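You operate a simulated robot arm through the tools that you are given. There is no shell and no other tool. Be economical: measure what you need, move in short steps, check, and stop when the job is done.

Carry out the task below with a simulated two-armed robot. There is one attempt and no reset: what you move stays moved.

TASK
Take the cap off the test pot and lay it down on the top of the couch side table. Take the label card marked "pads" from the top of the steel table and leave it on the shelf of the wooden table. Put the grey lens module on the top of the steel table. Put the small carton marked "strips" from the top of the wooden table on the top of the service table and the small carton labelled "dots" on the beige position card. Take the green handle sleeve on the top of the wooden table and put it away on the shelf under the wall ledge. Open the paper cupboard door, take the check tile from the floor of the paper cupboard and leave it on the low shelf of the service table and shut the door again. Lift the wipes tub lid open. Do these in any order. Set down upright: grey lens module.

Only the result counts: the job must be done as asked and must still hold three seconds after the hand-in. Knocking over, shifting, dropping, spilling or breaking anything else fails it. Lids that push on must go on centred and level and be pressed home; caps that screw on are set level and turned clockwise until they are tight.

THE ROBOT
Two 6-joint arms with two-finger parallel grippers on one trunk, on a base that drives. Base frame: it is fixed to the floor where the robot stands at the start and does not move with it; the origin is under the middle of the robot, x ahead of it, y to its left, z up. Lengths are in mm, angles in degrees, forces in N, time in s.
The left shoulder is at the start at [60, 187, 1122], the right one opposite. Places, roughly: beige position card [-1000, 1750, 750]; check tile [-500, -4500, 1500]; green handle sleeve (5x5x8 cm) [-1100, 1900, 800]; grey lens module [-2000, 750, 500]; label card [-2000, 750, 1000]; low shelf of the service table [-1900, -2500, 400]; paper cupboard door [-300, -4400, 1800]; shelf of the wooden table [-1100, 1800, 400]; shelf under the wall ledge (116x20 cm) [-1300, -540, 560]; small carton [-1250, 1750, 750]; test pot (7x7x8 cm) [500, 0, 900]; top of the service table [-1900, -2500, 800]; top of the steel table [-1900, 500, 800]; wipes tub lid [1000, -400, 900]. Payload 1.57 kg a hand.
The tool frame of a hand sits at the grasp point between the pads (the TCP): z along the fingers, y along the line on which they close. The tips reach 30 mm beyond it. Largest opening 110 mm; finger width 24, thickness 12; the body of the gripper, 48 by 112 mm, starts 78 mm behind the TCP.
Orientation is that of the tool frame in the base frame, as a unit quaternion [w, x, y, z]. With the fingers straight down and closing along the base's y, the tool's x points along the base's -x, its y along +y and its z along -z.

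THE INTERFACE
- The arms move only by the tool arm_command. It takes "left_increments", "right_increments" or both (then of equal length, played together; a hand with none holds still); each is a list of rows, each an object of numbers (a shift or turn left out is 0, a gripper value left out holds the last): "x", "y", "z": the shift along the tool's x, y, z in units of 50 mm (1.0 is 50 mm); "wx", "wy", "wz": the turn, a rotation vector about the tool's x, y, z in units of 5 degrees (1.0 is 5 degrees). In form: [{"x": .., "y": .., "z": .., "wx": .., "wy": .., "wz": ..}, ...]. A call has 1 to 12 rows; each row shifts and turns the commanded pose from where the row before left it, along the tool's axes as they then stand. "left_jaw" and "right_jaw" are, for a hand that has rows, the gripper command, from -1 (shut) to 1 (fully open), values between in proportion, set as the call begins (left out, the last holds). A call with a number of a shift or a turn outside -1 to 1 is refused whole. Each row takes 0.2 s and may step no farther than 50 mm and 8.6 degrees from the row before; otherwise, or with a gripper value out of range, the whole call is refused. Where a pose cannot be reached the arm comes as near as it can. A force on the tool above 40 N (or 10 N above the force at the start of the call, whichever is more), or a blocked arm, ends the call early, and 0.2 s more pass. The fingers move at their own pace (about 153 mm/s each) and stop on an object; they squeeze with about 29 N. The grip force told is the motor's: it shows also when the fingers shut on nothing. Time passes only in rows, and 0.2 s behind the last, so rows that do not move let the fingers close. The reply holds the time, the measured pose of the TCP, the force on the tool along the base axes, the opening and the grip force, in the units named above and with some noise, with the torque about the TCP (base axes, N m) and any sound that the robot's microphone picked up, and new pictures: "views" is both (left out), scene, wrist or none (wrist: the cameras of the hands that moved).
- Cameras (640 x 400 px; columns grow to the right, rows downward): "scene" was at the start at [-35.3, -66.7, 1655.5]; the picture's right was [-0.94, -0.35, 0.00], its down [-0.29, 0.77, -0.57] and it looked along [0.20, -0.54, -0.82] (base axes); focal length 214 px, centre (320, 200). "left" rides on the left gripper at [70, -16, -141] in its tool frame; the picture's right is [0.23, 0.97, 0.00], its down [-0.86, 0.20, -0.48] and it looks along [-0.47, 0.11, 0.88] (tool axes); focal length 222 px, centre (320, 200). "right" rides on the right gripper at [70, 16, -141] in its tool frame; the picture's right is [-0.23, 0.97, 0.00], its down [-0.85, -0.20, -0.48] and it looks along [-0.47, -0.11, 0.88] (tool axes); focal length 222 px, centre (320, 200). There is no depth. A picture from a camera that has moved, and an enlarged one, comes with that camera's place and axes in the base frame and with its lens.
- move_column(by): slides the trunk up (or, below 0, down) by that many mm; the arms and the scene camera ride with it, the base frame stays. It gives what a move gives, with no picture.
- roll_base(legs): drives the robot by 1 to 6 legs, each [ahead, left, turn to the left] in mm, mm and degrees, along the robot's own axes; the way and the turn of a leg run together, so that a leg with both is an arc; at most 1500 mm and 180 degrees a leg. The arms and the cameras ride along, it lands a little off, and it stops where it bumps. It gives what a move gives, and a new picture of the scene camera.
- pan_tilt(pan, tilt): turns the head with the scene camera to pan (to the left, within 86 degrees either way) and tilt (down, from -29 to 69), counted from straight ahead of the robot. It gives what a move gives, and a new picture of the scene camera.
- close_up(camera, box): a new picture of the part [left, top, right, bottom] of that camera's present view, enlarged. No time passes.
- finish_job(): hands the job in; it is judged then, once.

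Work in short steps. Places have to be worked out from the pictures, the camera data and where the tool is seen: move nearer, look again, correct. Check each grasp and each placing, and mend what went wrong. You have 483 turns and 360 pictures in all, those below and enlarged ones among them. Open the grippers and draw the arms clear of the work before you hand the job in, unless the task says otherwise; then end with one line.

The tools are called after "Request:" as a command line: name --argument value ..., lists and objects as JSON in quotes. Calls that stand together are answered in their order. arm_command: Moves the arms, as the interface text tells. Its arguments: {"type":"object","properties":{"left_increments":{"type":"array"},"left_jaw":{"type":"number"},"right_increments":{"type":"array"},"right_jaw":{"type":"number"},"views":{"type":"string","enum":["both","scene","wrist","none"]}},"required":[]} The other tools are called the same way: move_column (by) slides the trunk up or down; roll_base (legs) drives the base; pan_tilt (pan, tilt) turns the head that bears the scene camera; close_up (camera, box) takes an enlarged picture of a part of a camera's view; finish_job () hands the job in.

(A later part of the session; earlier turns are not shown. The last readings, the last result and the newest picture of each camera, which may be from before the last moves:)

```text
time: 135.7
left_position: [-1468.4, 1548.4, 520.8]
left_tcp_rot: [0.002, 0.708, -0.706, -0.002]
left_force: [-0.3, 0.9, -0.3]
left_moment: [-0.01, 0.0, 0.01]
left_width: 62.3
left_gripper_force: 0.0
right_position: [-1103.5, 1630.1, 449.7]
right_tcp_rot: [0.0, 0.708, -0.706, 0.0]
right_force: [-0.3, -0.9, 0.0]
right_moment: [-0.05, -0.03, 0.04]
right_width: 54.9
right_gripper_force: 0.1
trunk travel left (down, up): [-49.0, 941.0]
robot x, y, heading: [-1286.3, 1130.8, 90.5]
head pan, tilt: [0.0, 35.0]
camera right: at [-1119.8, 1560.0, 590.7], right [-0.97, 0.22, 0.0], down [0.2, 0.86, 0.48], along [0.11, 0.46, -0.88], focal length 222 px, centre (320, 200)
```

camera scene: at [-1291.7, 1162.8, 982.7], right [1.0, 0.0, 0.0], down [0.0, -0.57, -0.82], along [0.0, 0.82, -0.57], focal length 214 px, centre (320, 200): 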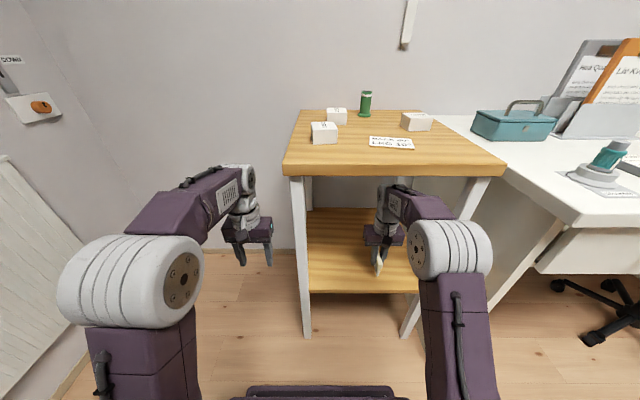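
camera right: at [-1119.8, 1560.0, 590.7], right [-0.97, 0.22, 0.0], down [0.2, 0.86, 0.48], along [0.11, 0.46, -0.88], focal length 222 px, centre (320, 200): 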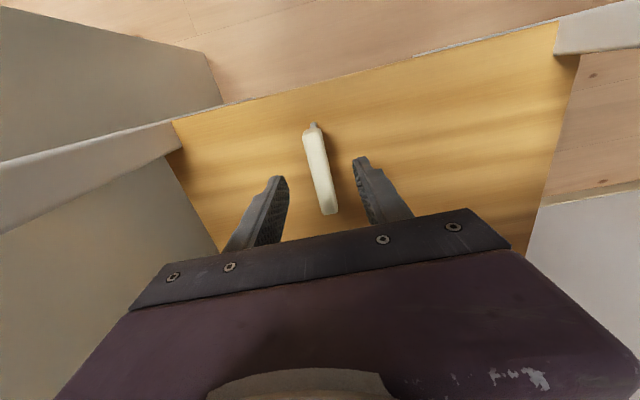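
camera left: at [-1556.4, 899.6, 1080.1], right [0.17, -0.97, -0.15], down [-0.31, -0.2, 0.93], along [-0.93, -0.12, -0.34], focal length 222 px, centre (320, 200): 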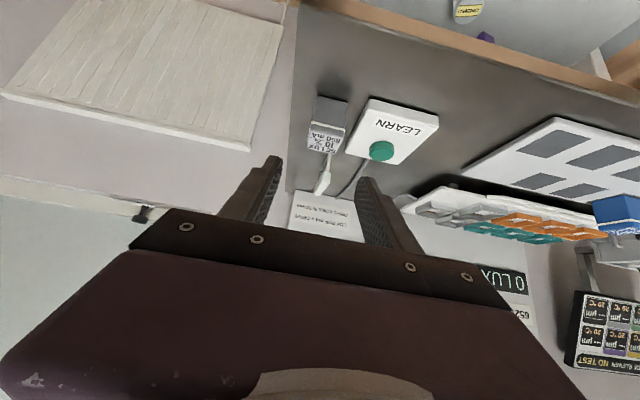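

PADS stands on the shelf. Back out, raise the trunk to shoulder ≈900 for the cartons.

Request:
roll_base --legs '[[-300, -240, 0]]'

Request:
move_column --by 400

Request:
move_column --by 80

Request:
close_up --camera "scene" --box '[160, 100, 480, 300]'

```text
time: 138.2
left_position: [-1228.2, 1248.4, 521.6]
left_tcp_rot: [0.001, 0.708, -0.706, -0.002]
left_force: [-1.3, -0.4, 0.1]
left_moment: [0.0, -0.01, 0.0]
left_width: 62.2
left_gripper_force: 0.0
right_position: [-862.7, 1328.8, 449.7]
right_tcp_rot: [0.0, 0.708, -0.706, 0.001]
right_force: [0.5, -0.8, -0.7]
right_moment: [0.0, -0.01, 0.01]
right_width: 54.8
right_gripper_force: 0.0
trunk travel left (down, up): [-49.0, 941.0]
robot x, y, heading: [-1049.2, 827.0, 90.3]
head pan, tilt: [0.0, 35.0]
camera scene: at [-1051.8, 862.2, 982.7], right [1.0, 0.0, 0.0], down [0.0, -0.57, -0.82], along [0.0, 0.82, -0.57], focal length 214 px, centre (320, 200)
```

scene: 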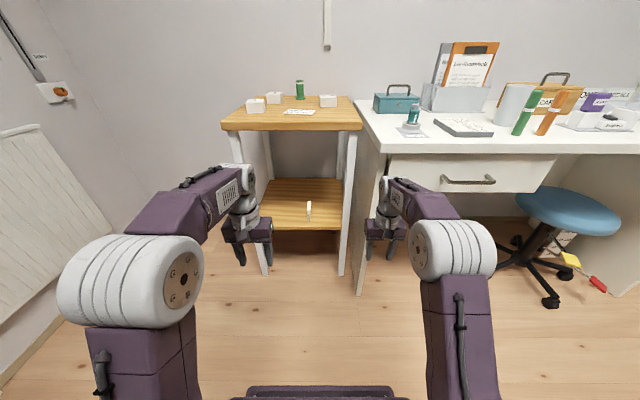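

```text
time: 142.0
left_position: [-1227.1, 1249.2, 922.1]
left_tcp_rot: [0.001, 0.708, -0.706, -0.002]
left_force: [-0.3, 0.4, -0.6]
left_moment: [-0.03, -0.02, 0.03]
left_width: 62.1
left_gripper_force: 0.0
right_position: [-864.1, 1328.8, 848.3]
right_tcp_rot: [0.001, 0.708, -0.706, 0.0]
right_force: [0.2, 0.1, -0.1]
right_moment: [-0.01, -0.04, 0.01]
right_width: 54.9
right_gripper_force: 0.0
trunk travel left (down, up): [-449.0, 541.0]
robot x, y, heading: [-1053.9, 835.1, 90.1]
head pan, tilt: [0.0, 35.0]
```

```text
time: 143.2
left_position: [-1228.8, 1249.8, 1001.0]
left_tcp_rot: [0.002, 0.708, -0.706, -0.002]
left_force: [0.3, -0.5, -1.1]
left_moment: [-0.02, 0.01, -0.02]
left_width: 62.3
left_gripper_force: 0.0
right_position: [-863.8, 1329.3, 929.5]
right_tcp_rot: [0.0, 0.709, -0.706, 0.0]
right_force: [-0.2, 1.0, -0.2]
right_moment: [-0.02, 0.02, 0.02]
right_width: 54.9
right_gripper_force: 0.1
trunk travel left (down, up): [-529.0, 461.0]
robot x, y, heading: [-1053.5, 830.5, 90.2]
head pan, tilt: [0.0, 35.0]
```

```text
2.00 times, centred on (320, 200) of scene
camera zoom: at [-1051.8, 862.4, 1462.7], right [1.0, 0.0, 0.0], down [0.0, -0.57, -0.82], along [0.0, 0.82, -0.57], focal length 429 px, centre (320, 200)
```

zoom: 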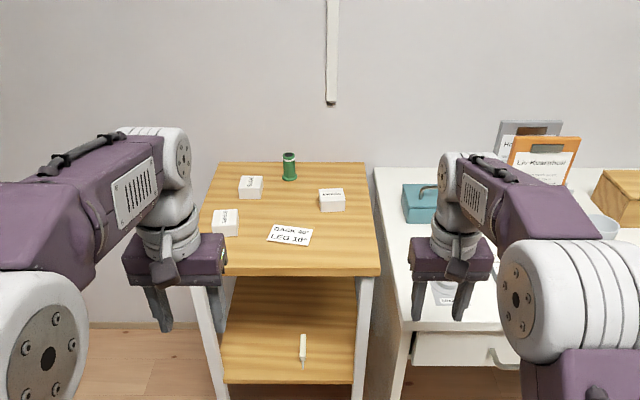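

Raise and retract the right hand so it stays clear of the desk, then approach with the left toward DOTS.

Request:
arm_command --right_increments '[{"z": -0.95}, {"z": -0.95}, {"z": -0.95}, {"z": -0.95, "x": 0.2}, {"z": -0.6, "x": 0.6}, {"x": 0.9}, {"x": 0.9}]' --left_increments '[{}, {}, {}, {}, {}, {}, {}]' --left_jaw 0.8 --views "none"

Request:
roll_base --legs '[[400, 0, 0]]'

Request:
close_up --camera "left" --box '[0, 0, 640, 400]'

```text
time: 144.8
left_position: [-1227.6, 1248.2, 1002.5]
left_tcp_rot: [0.001, 0.709, -0.705, -0.003]
left_force: [0.4, -0.1, 0.7]
left_moment: [0.01, -0.02, -0.03]
left_width: 99.1
left_gripper_force: 0.0
right_position: [-863.3, 1181.2, 1130.5]
right_tcp_rot: [0.0, 0.708, -0.706, -0.001]
right_force: [0.7, -1.3, 0.3]
right_moment: [0.03, 0.0, 0.02]
right_width: 54.8
right_gripper_force: 0.0
right hand out of reach, approached as far as the arm can: row 4, 5
trunk travel left (down, up): [-529.0, 461.0]
robot x, y, heading: [-1048.4, 836.0, 90.5]
head pan, tilt: [0.0, 35.0]
```

```text
time: 147.4
left_position: [-1227.0, 1647.5, 1000.3]
left_tcp_rot: [-0.002, -0.706, 0.708, 0.002]
left_force: [0.9, -0.5, -0.8]
left_moment: [0.0, 0.04, 0.01]
left_width: 99.4
left_gripper_force: 0.1
right_position: [-863.1, 1579.2, 1129.2]
right_tcp_rot: [-0.001, -0.706, 0.708, -0.001]
right_force: [0.1, -0.2, -0.1]
right_moment: [-0.01, 0.0, -0.01]
right_width: 55.0
right_gripper_force: 0.1
trunk travel left (down, up): [-529.0, 461.0]
robot x, y, heading: [-1052.8, 1232.4, 89.7]
head pan, tilt: [0.0, 35.0]
stopped in leg 1: the robot was blocked; the commanded pose is now the measured one
camera scene: at [-1053.9, 1259.8, 1462.7], right [1.0, 0.0, 0.0], down [0.0, -0.57, -0.82], along [0.0, 0.82, -0.57], focal length 214 px, centre (320, 200)
```

scene: 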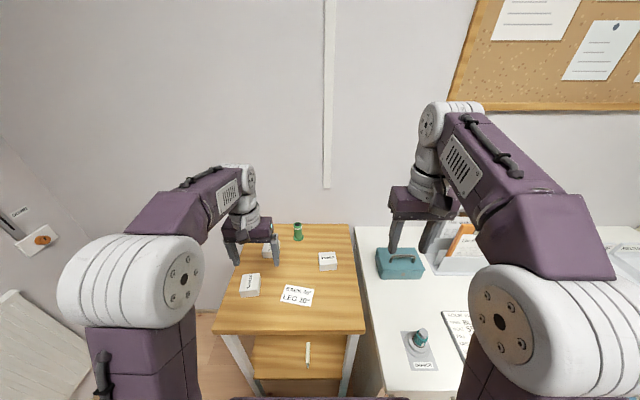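

```text
1.00 times, centred on (320, 200) of left (not enlarged: the box is as wide or as high as the picture)
camera zoom: at [-1211.6, 1578.8, 1141.1], right [-0.97, -0.22, 0.0], down [-0.19, 0.86, 0.48], along [-0.11, 0.47, -0.88], focal length 222 px, centre (320, 200)
```

zoom: 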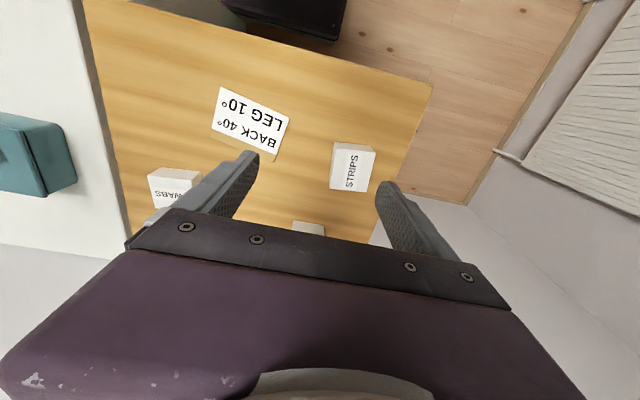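

The base met the desk panel. Back off a bit, shift left 120 mm so it clears the desk, then advance to y≈1290.

Request:
roll_base --legs '[[-40, 0, 0], [0, 125, 0], [95, 0, 0]]'

```text
time: 149.8
left_position: [-1353.6, 1702.6, 1000.4]
left_tcp_rot: [-0.002, -0.706, 0.708, 0.002]
left_force: [0.2, 0.1, -0.5]
left_moment: [-0.01, 0.02, -0.05]
left_width: 99.0
left_gripper_force: 0.0
right_position: [-988.0, 1635.2, 1129.6]
right_tcp_rot: [-0.001, -0.706, 0.709, 0.0]
right_force: [0.5, -0.4, 0.5]
right_moment: [-0.01, 0.0, -0.01]
right_width: 55.1
right_gripper_force: 0.0
trunk travel left (down, up): [-529.0, 461.0]
robot x, y, heading: [-1178.3, 1284.9, 89.8]
head pan, tilt: [0.0, 35.0]
camera scene: at [-1179.1, 1314.9, 1462.7], right [1.0, 0.0, 0.0], down [0.0, -0.57, -0.82], along [0.0, 0.82, -0.57], focal length 214 px, centre (320, 200)
```

scene: 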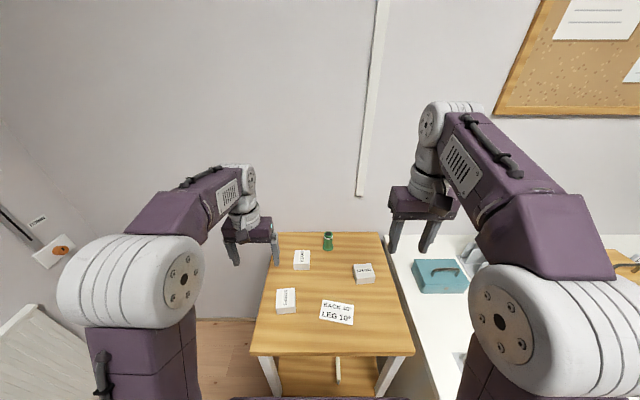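

Move the left hand over DOTS ([-1245, 1838]) at z≈940 and look.

Request:
arm_command --left_increments '[{"x": -0.54, "y": -0.43, "z": 0.24}, {"x": -0.54, "y": -0.43, "z": 0.24}, {"x": -0.54, "y": -0.43, "z": 0.24}, {"x": -0.54, "y": -0.43, "z": 0.24}, {"x": -0.54, "y": -0.43, "z": 0.24}]' --views "wrist"

```text
time: 151.0
left_position: [-1245.4, 1837.7, 939.0]
left_tcp_rot: [-0.003, -0.706, 0.708, 0.0]
left_force: [0.3, 0.2, 0.2]
left_moment: [-0.02, 0.02, 0.0]
left_width: 99.0
left_gripper_force: 0.1
right_position: [-986.4, 1636.6, 1129.2]
right_tcp_rot: [-0.001, -0.706, 0.708, -0.001]
right_force: [0.3, 0.2, -0.5]
right_moment: [0.0, 0.0, 0.01]
right_width: 55.1
right_gripper_force: 0.0
trunk travel left (down, up): [-529.0, 461.0]
robot x, y, heading: [-1177.1, 1282.3, 89.8]
head pan, tilt: [0.0, 35.0]
camera left: at [-1230.3, 1769.6, 1079.2], right [-0.97, -0.22, 0.01], down [-0.19, 0.86, 0.48], along [-0.11, 0.46, -0.88], focal length 222 px, centre (320, 200)
```

left: 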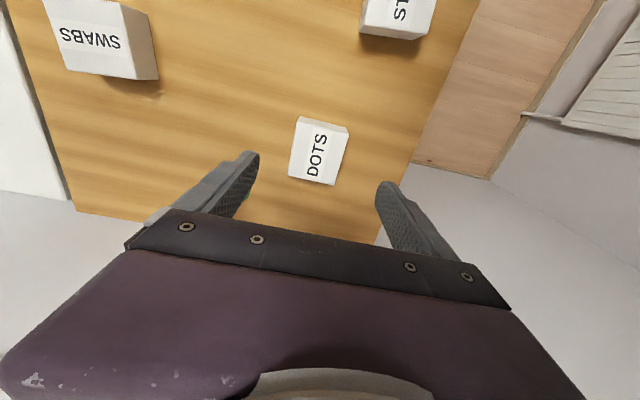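

DOTS is centred ([-1244, 1840], ~54 mm wide). Descend to TCP z≈836 and close.

Request:
arm_command --left_increments '[{"z": 0.7}, {"z": 0.7}, {"z": 0.66}]' --views "wrist"

```text
time: 151.8
left_position: [-1246.8, 1839.4, 838.2]
left_tcp_rot: [-0.002, -0.705, 0.709, 0.001]
left_force: [-0.5, 0.4, -0.7]
left_moment: [0.02, 0.01, -0.02]
left_width: 99.0
left_gripper_force: 0.0
right_position: [-987.8, 1635.9, 1129.8]
right_tcp_rot: [-0.002, -0.706, 0.709, -0.001]
right_force: [0.3, -0.3, -0.2]
right_moment: [0.0, 0.0, 0.02]
right_width: 54.8
right_gripper_force: 0.2
trunk travel left (down, up): [-529.0, 461.0]
robot x, y, heading: [-1177.0, 1286.0, 90.0]
head pan, tilt: [0.0, 35.0]
camera left: at [-1230.8, 1769.0, 977.5], right [-0.97, -0.22, 0.0], down [-0.19, 0.86, 0.48], along [-0.11, 0.47, -0.88], focal length 222 px, centre (320, 200)
```

left: 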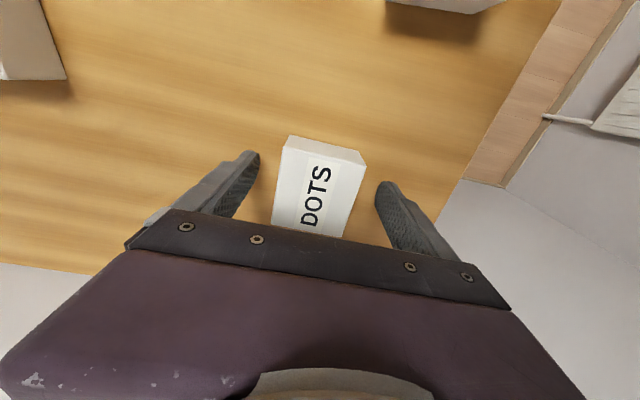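

Centred between the fingers; close.

Request:
arm_command --left_increments '[{}, {}, {}]' --left_jaw -1 --views "none"

Request:
arm_command --left_increments '[{"z": -0.6}, {"z": -0.8}]' --views "wrist"

```text
time: 152.6
left_position: [-1246.2, 1838.3, 838.1]
left_tcp_rot: [-0.001, -0.706, 0.708, 0.003]
left_force: [0.9, 0.5, 1.9]
left_moment: [-0.04, -0.05, 0.03]
left_width: 57.0
left_gripper_force: 28.6
right_position: [-989.5, 1635.7, 1129.5]
right_tcp_rot: [0.0, -0.706, 0.709, -0.001]
right_force: [-0.5, -0.5, 0.4]
right_moment: [0.01, 0.0, -0.01]
right_width: 54.8
right_gripper_force: 0.1
trunk travel left (down, up): [-529.0, 461.0]
robot x, y, heading: [-1177.4, 1283.0, 90.0]
head pan, tilt: [0.0, 35.0]
```

```text
time: 153.2
left_position: [-1246.1, 1836.5, 909.1]
left_tcp_rot: [-0.002, -0.706, 0.708, 0.002]
left_force: [0.0, -0.2, -0.5]
left_moment: [-0.02, 0.0, 0.01]
left_width: 56.9
left_gripper_force: 29.0
right_position: [-988.1, 1634.8, 1129.1]
right_tcp_rot: [0.0, -0.705, 0.709, 0.0]
right_force: [-0.5, -0.3, -0.1]
right_moment: [0.0, 0.0, -0.01]
right_width: 54.8
right_gripper_force: 0.2
trunk travel left (down, up): [-529.0, 461.0]
robot x, y, heading: [-1181.2, 1284.9, 89.9]
head pan, tilt: [0.0, 35.0]
camera left: at [-1230.7, 1767.7, 1048.9], right [-0.97, -0.22, 0.0], down [-0.19, 0.86, 0.48], along [-0.11, 0.47, -0.88], focal length 222 px, centre (320, 200)
```

left: 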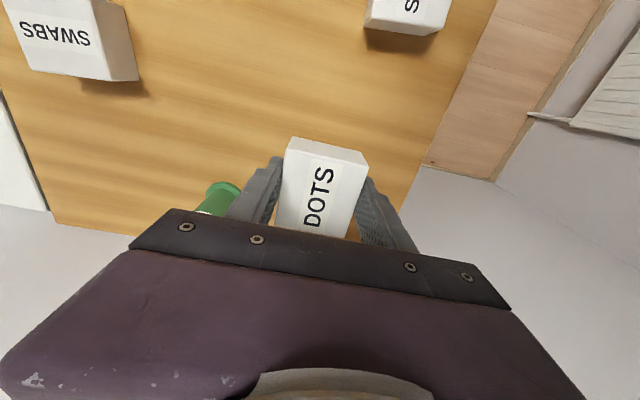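

Held. Carry DOTS over the position card centre ([-1123, 1657]).

Request:
arm_command --left_increments '[{"x": 0.72, "y": -0.49}, {"x": 0.72, "y": -0.49}, {"x": 0.72, "y": -0.49}, {"x": 0.72, "y": -0.49}, {"x": 0.72, "y": -0.49}]'

```text
time: 154.4
left_position: [-1122.2, 1653.2, 906.9]
left_tcp_rot: [-0.002, -0.706, 0.709, 0.002]
left_force: [0.3, 0.1, 0.3]
left_moment: [-0.03, 0.0, -0.02]
left_width: 57.1
left_gripper_force: 29.0
right_position: [-988.3, 1634.5, 1130.4]
right_tcp_rot: [-0.001, -0.706, 0.708, 0.0]
right_force: [-0.1, 0.8, -0.2]
right_moment: [-0.02, 0.0, 0.02]
right_width: 54.9
right_gripper_force: 0.1
trunk travel left (down, up): [-529.0, 461.0]
robot x, y, heading: [-1179.5, 1286.0, 89.8]
head pan, tilt: [0.0, 35.0]
camera scene: at [-1178.2, 1313.2, 1462.7], right [1.0, 0.0, 0.0], down [0.0, -0.57, -0.82], along [0.0, 0.82, -0.57], focal length 214 px, centre (320, 200)
camera left: at [-1107.1, 1585.6, 1047.0], right [-0.97, -0.22, 0.0], down [-0.2, 0.85, 0.48], along [-0.11, 0.47, -0.88], focal length 222 px, centre (320, 200)
```

scene: 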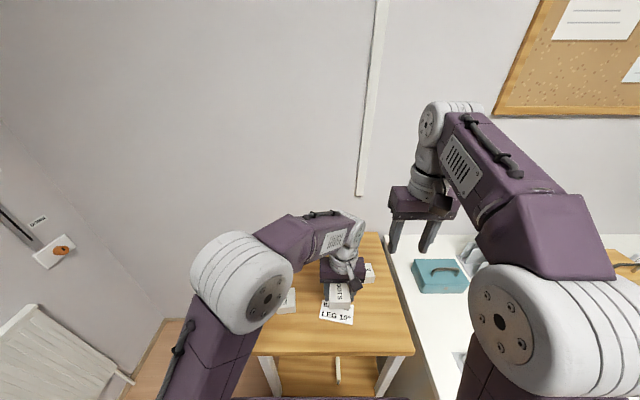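
left: 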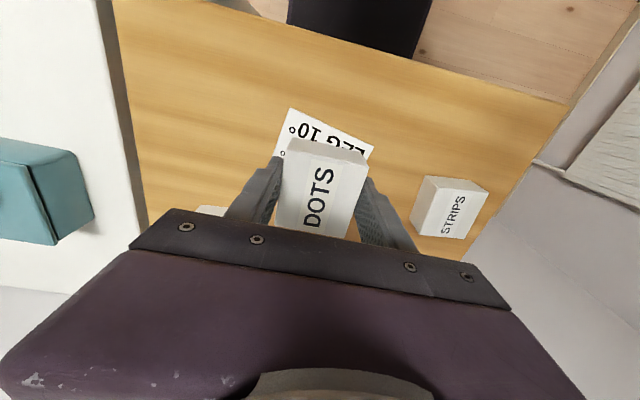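

Card centre refined to (-1125, 1661). Adjust 8 mm, lower to just above, then slow contact.

Request:
arm_command --left_increments '[{"x": -0.15, "y": 0.04}, {"z": 0.6}, {"z": 0.5}, {"z": 0.06}, {"z": 0.06}, {"z": 0.06}, {"z": 0.06}]' --views "wrist"

```text
time: 156.0
left_position: [-1125.0, 1663.9, 843.6]
left_tcp_rot: [0.002, -0.706, 0.708, 0.004]
left_force: [-1.8, 2.5, 26.9]
left_moment: [-0.25, 0.03, 0.0]
left_width: 56.8
left_gripper_force: 29.5
right_position: [-988.4, 1634.4, 1130.2]
right_tcp_rot: [0.001, -0.706, 0.708, -0.001]
right_force: [0.0, -0.3, -0.1]
right_moment: [-0.01, 0.01, 0.05]
right_width: 54.8
right_gripper_force: 0.1
trunk travel left (down, up): [-529.0, 461.0]
robot x, y, heading: [-1179.1, 1285.1, 90.0]
head pan, tilt: [0.0, 35.0]
camera left: at [-1109.9, 1593.5, 982.8], right [-0.97, -0.22, 0.0], down [-0.2, 0.85, 0.48], along [-0.11, 0.47, -0.87], focal length 222 px, centre (320, 200)
```

left: 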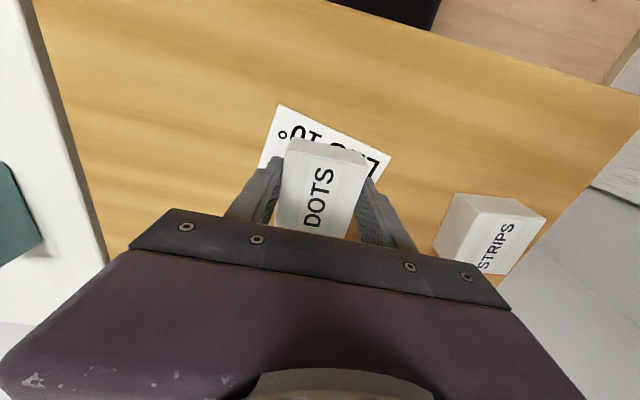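

Carton sits on the card. Ease off, open and lift.

Request:
arm_command --left_increments '[{"z": -0.03}]' --views "none"

Request:
arm_command --left_increments '[{}, {}, {"z": -0.5}, {"z": -0.9}, {"z": -0.9}]' --left_jaw 0.7 --views "wrist"

```text
time: 156.4
left_position: [-1124.6, 1663.0, 842.7]
left_tcp_rot: [-0.001, -0.705, 0.709, 0.002]
left_force: [-0.9, 3.5, 24.5]
left_moment: [0.03, -0.03, -0.03]
left_width: 56.7
left_gripper_force: 28.9
right_position: [-989.3, 1632.9, 1131.1]
right_tcp_rot: [0.0, -0.706, 0.708, 0.0]
right_force: [-0.3, 0.6, -0.4]
right_moment: [0.01, 0.01, -0.02]
right_width: 54.8
right_gripper_force: 0.1
trunk travel left (down, up): [-529.0, 461.0]
robot x, y, heading: [-1177.1, 1284.1, 90.0]
head pan, tilt: [0.0, 35.0]
```

```text
time: 157.6
left_position: [-1124.9, 1663.5, 956.5]
left_tcp_rot: [-0.002, -0.706, 0.708, 0.002]
left_force: [0.3, 0.4, -0.6]
left_moment: [-0.02, -0.02, 0.01]
left_width: 93.4
left_gripper_force: 0.0
right_position: [-988.0, 1634.1, 1130.2]
right_tcp_rot: [-0.001, -0.706, 0.708, -0.001]
right_force: [0.0, 0.7, 0.6]
right_moment: [-0.04, 0.0, 0.04]
right_width: 55.0
right_gripper_force: 0.1
trunk travel left (down, up): [-529.0, 461.0]
robot x, y, heading: [-1179.1, 1285.6, 89.8]
head pan, tilt: [0.0, 35.0]
camera left: at [-1109.4, 1594.3, 1097.1], right [-0.97, -0.22, 0.0], down [-0.19, 0.86, 0.48], along [-0.11, 0.47, -0.88], focal length 222 px, centre (320, 200)
```

left: 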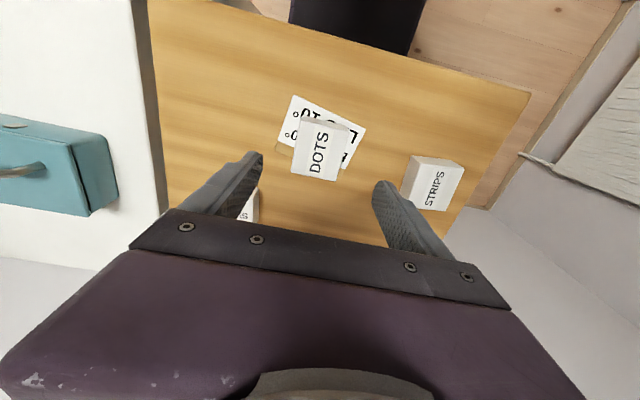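

DOTS rests on the card. Next STRIPS with the left hand: move above [-1287, 1690].

Request:
arm_command --left_increments '[{"y": 0.8, "x": -0.13}, {"y": 0.8, "x": -0.13}, {"y": 0.8, "x": -0.13}, {"y": 0.8, "x": -0.13}]' --left_jaw 0.8 --views "wrist"

```text
time: 158.6
left_position: [-1286.8, 1690.5, 957.1]
left_tcp_rot: [0.0, -0.706, 0.708, 0.002]
left_force: [0.0, 0.7, -0.5]
left_moment: [-0.03, -0.01, 0.04]
left_width: 99.2
left_gripper_force: 0.1
right_position: [-989.4, 1634.6, 1130.4]
right_tcp_rot: [0.001, -0.706, 0.708, -0.001]
right_force: [-0.2, -0.4, -0.2]
right_moment: [-0.02, 0.04, -0.01]
right_width: 55.0
right_gripper_force: 0.0
trunk travel left (down, up): [-529.0, 461.0]
robot x, y, heading: [-1182.0, 1287.3, 90.2]
head pan, tilt: [0.0, 35.0]
camera left: at [-1270.6, 1620.7, 1097.3], right [-0.97, -0.22, 0.0], down [-0.19, 0.86, 0.48], along [-0.11, 0.47, -0.88], focal length 222 px, centre (320, 200)
```

left: 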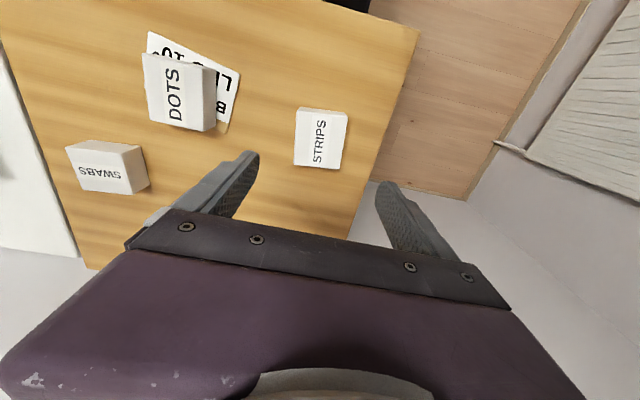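

STRIPS centre (-1285, 1683), yaw ≈6.5°. Align yaw and descend.

Request:
arm_command --left_increments '[{"x": 0.15, "y": -0.03, "wz": -1.2}, {"z": 0.8}, {"z": 0.8}, {"z": 0.78}]' --views "wrist"

```text
refused: -1.2 is not a number from -1 to 1
```

Request:
arm_command --left_increments '[{"x": 0.15, "y": -0.03, "wz": -0.65}, {"z": 0.8, "wz": -0.6}, {"z": 0.8}, {"z": 0.78}]' --views "wrist"

```text
time: 159.6
left_position: [-1283.4, 1684.5, 837.5]
left_tcp_rot: [0.001, 0.743, -0.669, -0.003]
left_force: [0.1, 0.4, 0.1]
left_moment: [-0.02, 0.0, 0.0]
left_width: 98.9
left_gripper_force: 0.1
right_position: [-988.7, 1634.7, 1128.8]
right_tcp_rot: [0.0, -0.706, 0.708, 0.0]
right_force: [0.0, 0.0, 0.1]
right_moment: [0.02, 0.0, -0.01]
right_width: 54.9
right_gripper_force: 0.0
trunk travel left (down, up): [-529.0, 461.0]
robot x, y, heading: [-1178.8, 1285.9, 89.9]
head pan, tilt: [0.0, 35.0]
camera left: at [-1261.1, 1616.5, 978.3], right [-0.94, -0.33, 0.0], down [-0.29, 0.83, 0.48], along [-0.16, 0.45, -0.88], focal length 222 px, centre (320, 200)
```

left: 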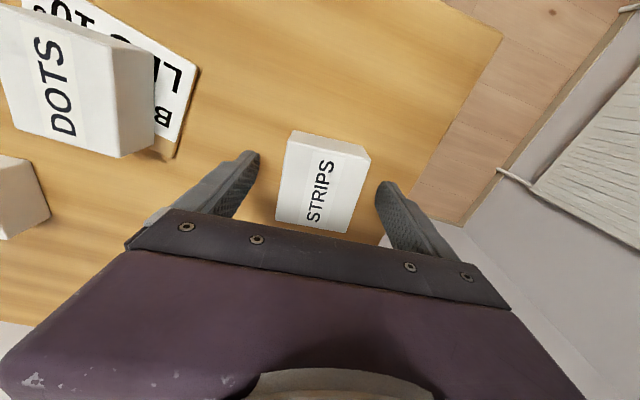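

Aligned; close on STRIPS and lift.

Request:
arm_command --left_increments '[{}, {}, {}]' --left_jaw -1 --views "none"

Request:
arm_command --left_increments '[{"z": -0.6}, {"z": -0.9}, {"z": -0.9}, {"z": -0.9}]' --views "both"

```text
time: 160.4
left_position: [-1283.9, 1683.6, 838.7]
left_tcp_rot: [0.001, 0.744, -0.669, -0.002]
left_force: [0.0, -0.9, -0.5]
left_moment: [0.01, -0.01, -0.01]
left_width: 57.1
left_gripper_force: 29.2
right_position: [-987.8, 1634.1, 1129.2]
right_tcp_rot: [0.0, -0.706, 0.708, -0.001]
right_force: [-0.6, 0.7, 0.6]
right_moment: [0.01, -0.01, 0.01]
right_width: 55.0
right_gripper_force: 0.0
trunk travel left (down, up): [-529.0, 461.0]
robot x, y, heading: [-1179.0, 1285.5, 89.9]
head pan, tilt: [0.0, 35.0]
```

```text
time: 161.4
left_position: [-1282.6, 1681.7, 1005.0]
left_tcp_rot: [0.001, 0.744, -0.669, -0.002]
left_force: [-0.4, -0.2, -0.1]
left_moment: [-0.05, 0.01, -0.01]
left_width: 56.9
left_gripper_force: 29.1
right_position: [-988.4, 1634.9, 1129.0]
right_tcp_rot: [-0.001, -0.705, 0.709, 0.0]
right_force: [0.6, -1.2, 0.3]
right_moment: [0.02, 0.01, 0.04]
right_width: 54.9
right_gripper_force: 0.1
trunk travel left (down, up): [-529.0, 461.0]
robot x, y, heading: [-1178.0, 1284.3, 90.0]
head pan, tilt: [0.0, 35.0]
camera scene: at [-1178.9, 1313.6, 1462.7], right [1.0, 0.0, 0.0], down [0.0, -0.57, -0.82], along [0.0, 0.82, -0.57], focal length 214 px, centre (320, 200)
camera left: at [-1259.4, 1614.9, 1144.3], right [-0.94, -0.33, 0.0], down [-0.29, 0.83, 0.48], along [-0.16, 0.45, -0.88], focal length 222 px, centre (320, 200)
```

scene: 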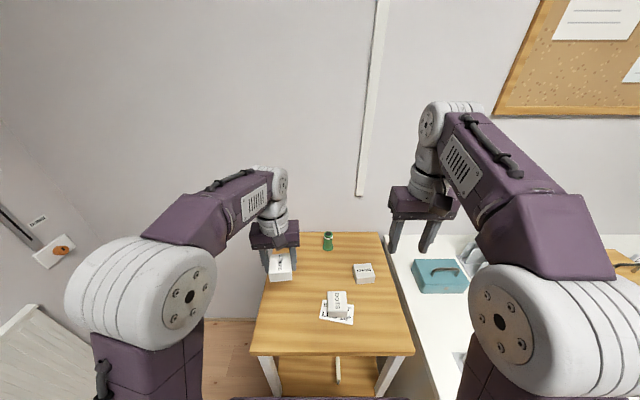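
left: 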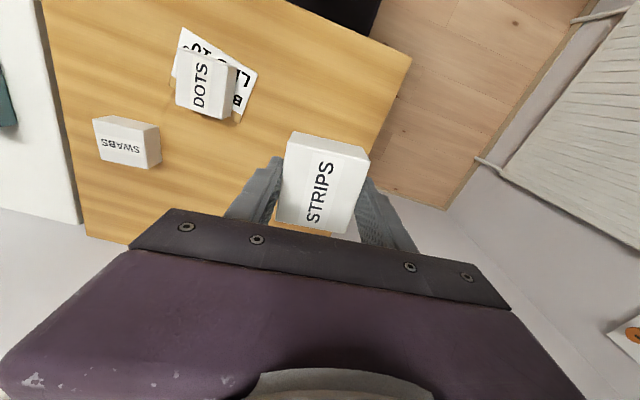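

STRIPS held. Move the left hand aside, and tilt the right hand 45° forward for the sleeve.

Request:
arm_command --left_increments '[{"y": 0.8, "x": 0.1}, {"y": 0.8, "x": 0.1}, {"y": 0.8, "x": 0.1}, {}, {}, {}, {}, {}, {}, {}, {}]' --right_increments '[{"x": -0.8}, {"x": -0.8}, {"wy": -1}, {"wy": -1}, {"wy": -1}, {"wy": -1}, {"wy": -1}, {"wy": -1}, {"wy": -1}, {"wy": -1}, {"wy": -1}]' --right_jaw 0.7 --views "none"

```text
time: 163.8
left_position: [-1400.8, 1655.8, 1005.2]
left_tcp_rot: [0.002, 0.744, -0.668, -0.002]
left_force: [-0.4, 0.5, -1.1]
left_moment: [0.01, 0.0, 0.01]
left_width: 56.8
left_gripper_force: 28.9
right_position: [-988.5, 1715.5, 1130.4]
right_tcp_rot: [0.27, -0.652, 0.655, 0.27]
right_force: [-0.1, 0.1, 0.4]
right_moment: [-0.02, -0.01, 0.01]
right_width: 93.4
right_gripper_force: 0.1
trunk travel left (down, up): [-529.0, 461.0]
robot x, y, heading: [-1178.8, 1284.2, 90.2]
head pan, tilt: [0.0, 35.0]
```

Move the right hand to a pre-grasp point behind the sleeve and look.

Request:
arm_command --right_increments '[{"x": 0.2, "y": 0.53, "z": 0.67}, {"x": 0.2, "y": 0.53, "z": 0.67}, {"x": 0.2, "y": 0.53, "z": 0.67}, {"x": 0.2, "y": 0.53, "z": 0.67}, {"x": 0.2, "y": 0.53, "z": 0.67}, {"x": 0.2, "y": 0.53, "z": 0.67}]'

```text
time: 165.2
left_position: [-1401.5, 1656.3, 1003.3]
left_tcp_rot: [0.001, 0.743, -0.669, -0.001]
left_force: [-0.1, 0.1, -0.8]
left_moment: [-0.04, -0.04, -0.01]
left_width: 56.7
left_gripper_force: 28.7
right_position: [-1147.5, 1815.6, 944.6]
right_tcp_rot: [0.27, -0.653, 0.655, 0.268]
right_force: [0.0, 0.4, 0.7]
right_moment: [-0.02, 0.0, 0.02]
right_width: 93.5
right_gripper_force: 0.1
trunk travel left (down, up): [-529.0, 461.0]
robot x, y, heading: [-1179.2, 1287.7, 89.8]
head pan, tilt: [0.0, 35.0]
camera scene: at [-1180.1, 1315.7, 1462.7], right [1.0, 0.0, 0.0], down [0.0, -0.57, -0.82], along [0.0, 0.82, -0.57], focal length 214 px, centre (320, 200)
camera right: at [-1164.4, 1667.1, 995.0], right [-0.97, 0.16, 0.16], down [0.2, 0.27, 0.94], along [0.11, 0.95, -0.29], focal length 222 px, centre (320, 200)
```

scene: 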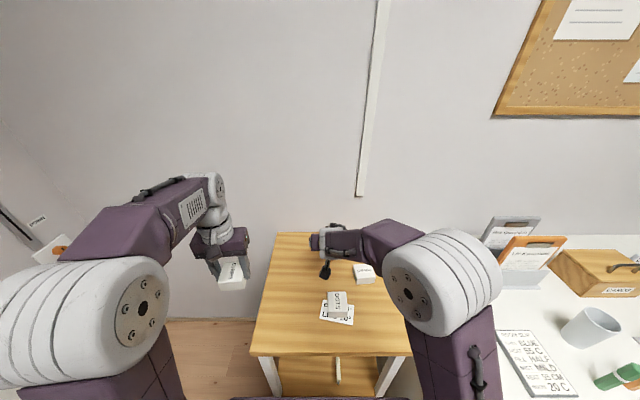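
right: 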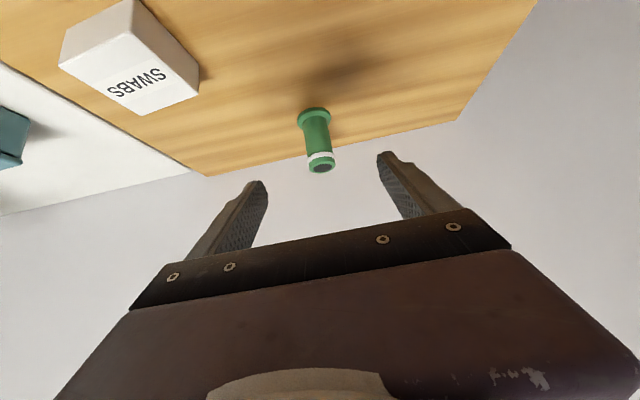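

Sleeve axis at (-1146, 1914). Advance along the fingers to the grasp, then close.

Request:
arm_command --right_increments '[{"z": 0.7, "x": 0.02}, {"z": 0.7, "x": 0.02}, {"z": 0.7, "x": 0.02}, {"z": 0.66, "x": 0.02}]' --views "wrist"

```text
time: 166.2
left_position: [-1401.3, 1657.3, 1003.2]
left_tcp_rot: [0.001, 0.744, -0.669, -0.002]
left_force: [-0.3, -0.5, -0.8]
left_moment: [-0.01, 0.01, 0.0]
left_width: 57.2
left_gripper_force: 29.1
right_position: [-1145.2, 1910.6, 842.5]
right_tcp_rot: [0.27, -0.653, 0.654, 0.27]
right_force: [0.3, 0.2, 0.4]
right_moment: [0.01, 0.02, -0.03]
right_width: 93.5
right_gripper_force: 0.0
trunk travel left (down, up): [-529.0, 461.0]
robot x, y, heading: [-1180.3, 1288.7, 89.7]
head pan, tilt: [0.0, 35.0]
camera right: at [-1163.5, 1761.5, 894.3], right [-0.97, 0.16, 0.16], down [0.2, 0.27, 0.94], along [0.11, 0.95, -0.29], focal length 222 px, centre (320, 200)
```

right: 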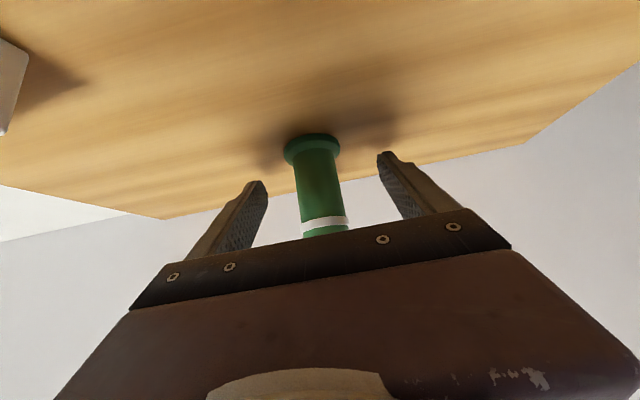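

Request:
arm_command --right_increments '[{}, {}, {}, {}]' --right_jaw -1 --views "none"

Request:
arm_command --right_increments '[{"x": -0.5, "z": -0.5}, {"x": -0.6, "z": -0.6}, {"x": -0.6, "z": -0.6}]' --views "wrist"

```text
time: 167.2
left_position: [-1401.4, 1655.9, 1004.1]
left_tcp_rot: [0.001, 0.744, -0.668, -0.002]
left_force: [0.1, -0.5, -0.8]
left_moment: [0.0, 0.01, -0.01]
left_width: 56.8
left_gripper_force: 28.7
right_position: [-1147.4, 1908.2, 843.7]
right_tcp_rot: [0.27, -0.653, 0.654, 0.27]
right_force: [-0.2, 1.6, 3.3]
right_moment: [0.09, -0.05, 0.02]
right_width: 39.7
right_gripper_force: 28.8
trunk travel left (down, up): [-529.0, 461.0]
robot x, y, heading: [-1177.3, 1285.8, 89.8]
head pan, tilt: [0.0, 35.0]
```

```text
time: 168.0
left_position: [-1400.0, 1655.7, 1004.5]
left_tcp_rot: [0.001, 0.744, -0.669, -0.002]
left_force: [-0.5, 0.3, -1.4]
left_moment: [0.01, -0.01, 0.0]
left_width: 56.8
left_gripper_force: 28.5
right_position: [-1147.2, 1908.8, 964.3]
right_tcp_rot: [0.27, -0.653, 0.654, 0.27]
right_force: [0.2, -0.3, -0.5]
right_moment: [-0.03, 0.03, 0.01]
right_width: 40.0
right_gripper_force: 28.8
trunk travel left (down, up): [-529.0, 461.0]
robot x, y, heading: [-1176.9, 1290.1, 89.8]
head pan, tilt: [0.0, 35.0]
camera right: at [-1163.8, 1759.9, 1015.4], right [-0.97, 0.16, 0.16], down [0.2, 0.27, 0.94], along [0.11, 0.95, -0.29], focal length 222 px, centre (320, 200)
```

right: 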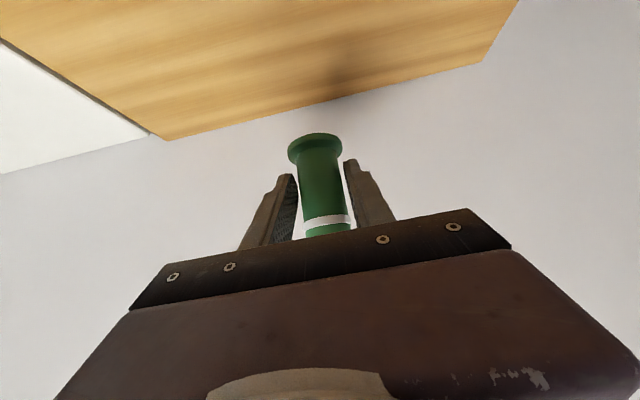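

Sleeve held. Retract the right hand somewhat, raise 100 mm, back off and turn right to face the wall ledge (−y).

Request:
move_column --by 100

Request:
arm_command --right_increments '[{"x": 0.6, "z": -0.6}, {"x": 0.6, "z": -0.6}]' --views "none"

Request:
roll_base --legs '[[-550, 0, 0]]'

```text
time: 169.4
left_position: [-1401.3, 1655.8, 1103.3]
left_tcp_rot: [0.001, 0.744, -0.668, -0.002]
left_force: [-0.2, 0.8, -1.0]
left_moment: [0.0, -0.01, 0.01]
left_width: 56.8
left_gripper_force: 29.0
right_position: [-1146.9, 1909.7, 1063.7]
right_tcp_rot: [0.271, -0.653, 0.654, 0.27]
right_force: [0.8, 0.0, -0.1]
right_moment: [0.0, 0.0, -0.02]
right_width: 39.8
right_gripper_force: 29.6
trunk travel left (down, up): [-629.0, 361.0]
robot x, y, heading: [-1174.8, 1286.0, 89.7]
head pan, tilt: [0.0, 35.0]
```

```text
time: 170.0
left_position: [-1401.5, 1654.9, 1104.9]
left_tcp_rot: [0.001, 0.743, -0.669, -0.003]
left_force: [0.8, -0.6, -0.9]
left_moment: [-0.03, 0.0, -0.02]
left_width: 57.0
left_gripper_force: 28.4
right_position: [-1145.6, 1823.4, 1064.4]
right_tcp_rot: [0.271, -0.652, 0.655, 0.27]
right_force: [0.2, 0.0, -0.1]
right_moment: [0.02, 0.0, 0.0]
right_width: 39.7
right_gripper_force: 28.5
trunk travel left (down, up): [-629.0, 361.0]
robot x, y, heading: [-1180.3, 1284.0, 90.1]
head pan, tilt: [0.0, 35.0]
```

```text
time: 173.1
left_position: [-1401.7, 1109.2, 1103.4]
left_tcp_rot: [0.001, 0.742, -0.67, -0.002]
left_force: [-0.3, -0.1, 0.2]
left_moment: [0.0, 0.0, 0.01]
left_width: 56.8
left_gripper_force: 28.7
right_position: [-1146.0, 1278.2, 1064.0]
right_tcp_rot: [0.271, -0.652, 0.655, 0.27]
right_force: [-0.3, 0.5, -0.4]
right_moment: [0.07, 0.0, 0.02]
right_width: 39.5
right_gripper_force: 29.3
trunk travel left (down, up): [-629.0, 361.0]
robot x, y, heading: [-1182.2, 739.1, 89.9]
head pan, tilt: [0.0, 35.0]
camera scene: at [-1181.0, 767.4, 1562.7], right [1.0, -0.01, 0.0], down [0.0, -0.57, -0.82], along [0.0, 0.82, -0.57], focal length 214 px, centre (320, 200)
```

scene: 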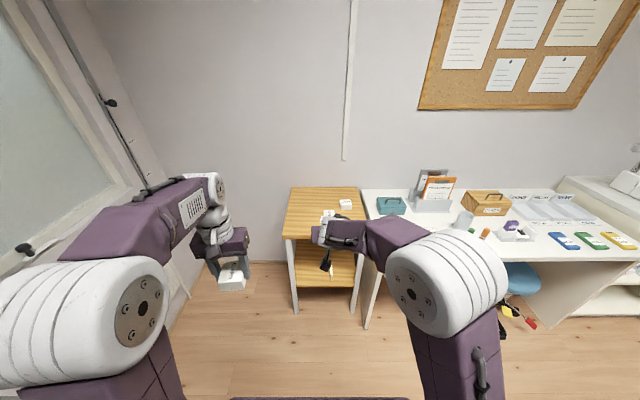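

Turn 180° to the right to face the ledge.

Request:
roll_base --legs '[[0, 0, -180]]'

Request:
pan_tilt --pan 0 --tilt 35

```text
time: 180.8
left_position: [-959.4, 366.6, 1104.3]
left_tcp_rot: [0.002, 0.67, 0.743, 0.002]
left_force: [-0.2, 0.0, -1.1]
left_moment: [0.02, 0.01, 0.02]
left_width: 56.7
left_gripper_force: 28.8
right_position: [-1214.7, 198.3, 1063.6]
right_tcp_rot: [0.27, 0.655, 0.652, -0.271]
right_force: [0.1, 0.3, 0.0]
right_moment: [0.01, 0.0, 0.02]
right_width: 38.5
right_gripper_force: 29.2
trunk travel left (down, up): [-629.0, 361.0]
robot x, y, heading: [-1181.2, 738.4, -90.2]
head pan, tilt: [0.0, 35.0]
camera scene: at [-1181.1, 710.7, 1562.7], right [-1.0, 0.0, 0.0], down [0.0, 0.57, -0.82], along [0.0, -0.82, -0.57], focal length 214 px, centre (320, 200)
```

scene: 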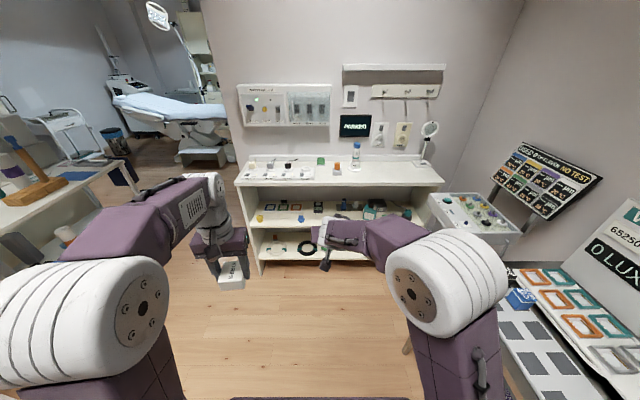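

```text
time: 181.4
left_position: [-958.8, 366.1, 1104.1]
left_tcp_rot: [0.003, 0.669, 0.743, 0.002]
left_force: [0.8, -0.2, 0.3]
left_moment: [0.0, 0.0, -0.01]
left_width: 56.7
left_gripper_force: 29.1
right_position: [-1214.1, 198.5, 1063.8]
right_tcp_rot: [0.269, 0.655, 0.652, -0.271]
right_force: [-0.9, 0.0, 0.6]
right_moment: [0.02, 0.03, -0.03]
right_width: 38.5
right_gripper_force: 28.5
trunk travel left (down, up): [-629.0, 361.0]
robot x, y, heading: [-1182.1, 738.3, -90.1]
head pan, tilt: [0.0, 35.0]
camera scene: at [-1181.1, 710.7, 1562.7], right [-1.0, 0.0, 0.0], down [0.0, 0.57, -0.82], along [0.0, -0.82, -0.57], focal length 214 px, centre (320, 200)
```

scene: 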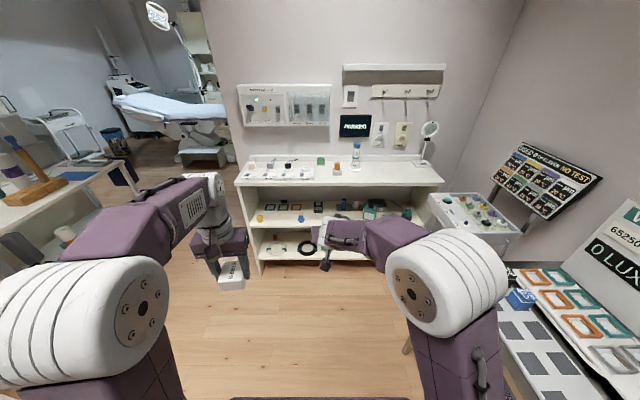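

Request:
close_up --camera "scene" --box '[220, 140, 460, 290]'

```text
2.67 times, centred on (340, 215) of scene
camera zoom: at [-1181.1, 710.7, 1562.7], right [-1.0, 0.0, 0.0], down [0.0, 0.57, -0.82], along [0.0, -0.82, -0.57], focal length 572 px, centre (267, 160)
```

zoom: 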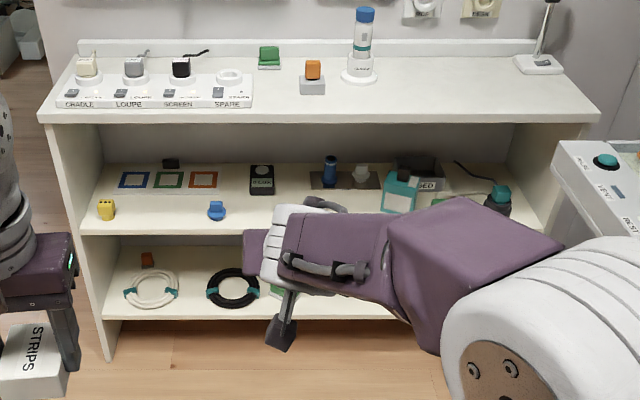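

Upper shelf front is at y≈-440, z≈545; free space near x≈-900 between the yellow and blue items. Drive to about (-750, 330) and lower.

Request:
roll_base --legs '[[400, 430, 0]]'

Request:
move_column --by -370

Request:
pan_tilt --pan -10 --tilt 35

```text
time: 184.8
left_position: [-527.4, -39.2, 1104.3]
left_tcp_rot: [0.004, 0.669, 0.743, 0.001]
left_force: [0.2, -0.2, 0.0]
left_moment: [-0.03, 0.04, 0.06]
left_width: 57.1
left_gripper_force: 29.1
right_position: [-782.7, -208.7, 1065.5]
right_tcp_rot: [0.269, 0.655, 0.652, -0.27]
right_force: [0.0, -0.4, -0.4]
right_moment: [0.0, -0.01, 0.0]
right_width: 38.4
right_gripper_force: 28.7
trunk travel left (down, up): [-629.0, 361.0]
robot x, y, heading: [-752.9, 332.9, -90.3]
head pan, tilt: [0.0, 35.0]
camera scene: at [-749.7, 305.0, 1562.7], right [-1.0, 0.0, 0.0], down [0.0, 0.57, -0.82], along [0.0, -0.82, -0.57], focal length 214 px, centre (320, 200)
```

scene: 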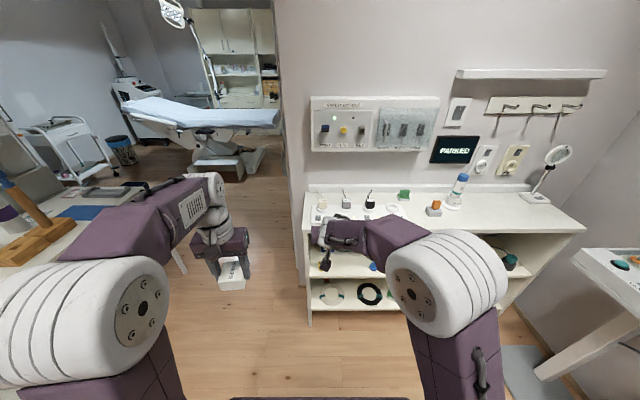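

```text
time: 188.4
left_position: [-527.2, -39.8, 734.5]
left_tcp_rot: [0.003, 0.67, 0.743, 0.001]
left_force: [-0.2, 0.5, -0.5]
left_moment: [-0.02, 0.01, 0.01]
left_width: 57.3
left_gripper_force: 28.7
right_position: [-782.1, -207.4, 694.9]
right_tcp_rot: [0.27, 0.655, 0.652, -0.27]
right_force: [0.9, 0.1, -0.3]
right_moment: [0.0, 0.0, 0.03]
right_width: 38.0
right_gripper_force: 29.3
trunk travel left (down, up): [-259.0, 731.0]
robot x, y, heading: [-746.4, 333.5, -90.3]
head pan, tilt: [0.0, 35.0]
```

```text
time: 189.1
left_position: [-528.8, -40.1, 733.3]
left_tcp_rot: [0.002, 0.67, 0.742, 0.001]
left_force: [0.4, 0.0, 0.0]
left_moment: [-0.02, 0.01, 0.01]
left_width: 57.0
left_gripper_force: 28.9
right_position: [-782.4, -208.2, 694.2]
right_tcp_rot: [0.269, 0.655, 0.652, -0.271]
right_force: [0.0, -0.2, -0.1]
right_moment: [0.0, 0.0, -0.01]
right_width: 37.8
right_gripper_force: 29.0
trunk travel left (down, up): [-259.0, 731.0]
robot x, y, heading: [-750.6, 331.6, -90.1]
head pan, tilt: [-10.0, 35.0]
camera scene: at [-764.9, 306.4, 1192.7], right [-0.98, 0.18, 0.0], down [0.1, 0.56, -0.82], along [-0.15, -0.81, -0.57], focal length 214 px, centre (320, 200)
```

scene: 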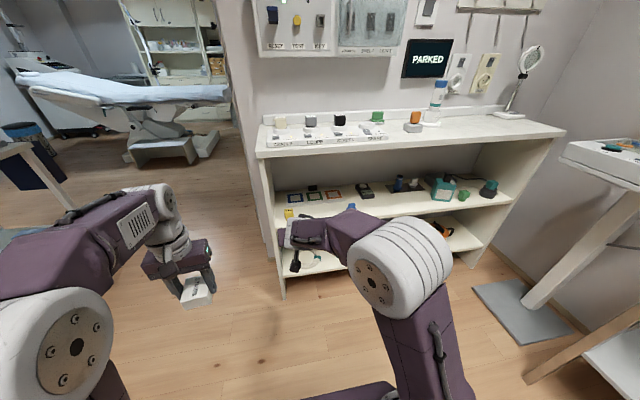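

Shift the right hand to x≈-900 and view through its camera.

Request:
arm_command --right_increments '[{"y": -0.8}, {"y": -0.8}, {"y": -0.76}]' --views "wrist"

```text
time: 189.9
left_position: [-527.4, -39.0, 734.9]
left_tcp_rot: [0.002, 0.671, 0.742, 0.002]
left_force: [-0.1, 0.0, -0.5]
left_moment: [0.01, 0.0, 0.0]
left_width: 56.9
left_gripper_force: 29.0
right_position: [-901.7, -206.8, 694.3]
right_tcp_rot: [0.269, 0.655, 0.652, -0.27]
right_force: [0.3, 0.4, -0.7]
right_moment: [0.01, 0.0, -0.01]
right_width: 38.1
right_gripper_force: 29.1
trunk travel left (down, up): [-259.0, 731.0]
robot x, y, heading: [-750.0, 329.4, -90.4]
head pan, tilt: [-10.0, 35.0]
camera right: at [-884.2, -57.8, 744.7], right [0.97, -0.17, 0.16], down [-0.2, -0.27, 0.94], along [-0.11, -0.95, -0.29], focal length 222 px, centre (320, 200)
```

right: 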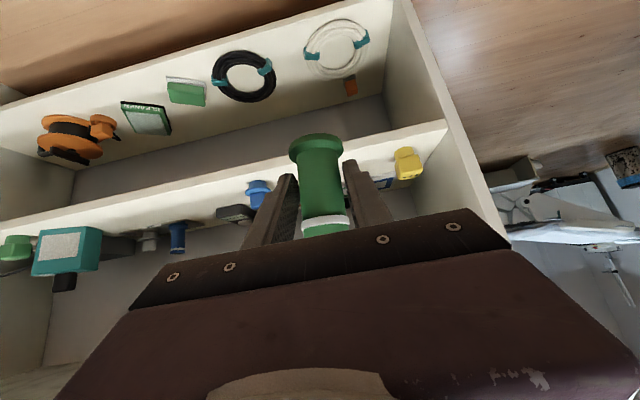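

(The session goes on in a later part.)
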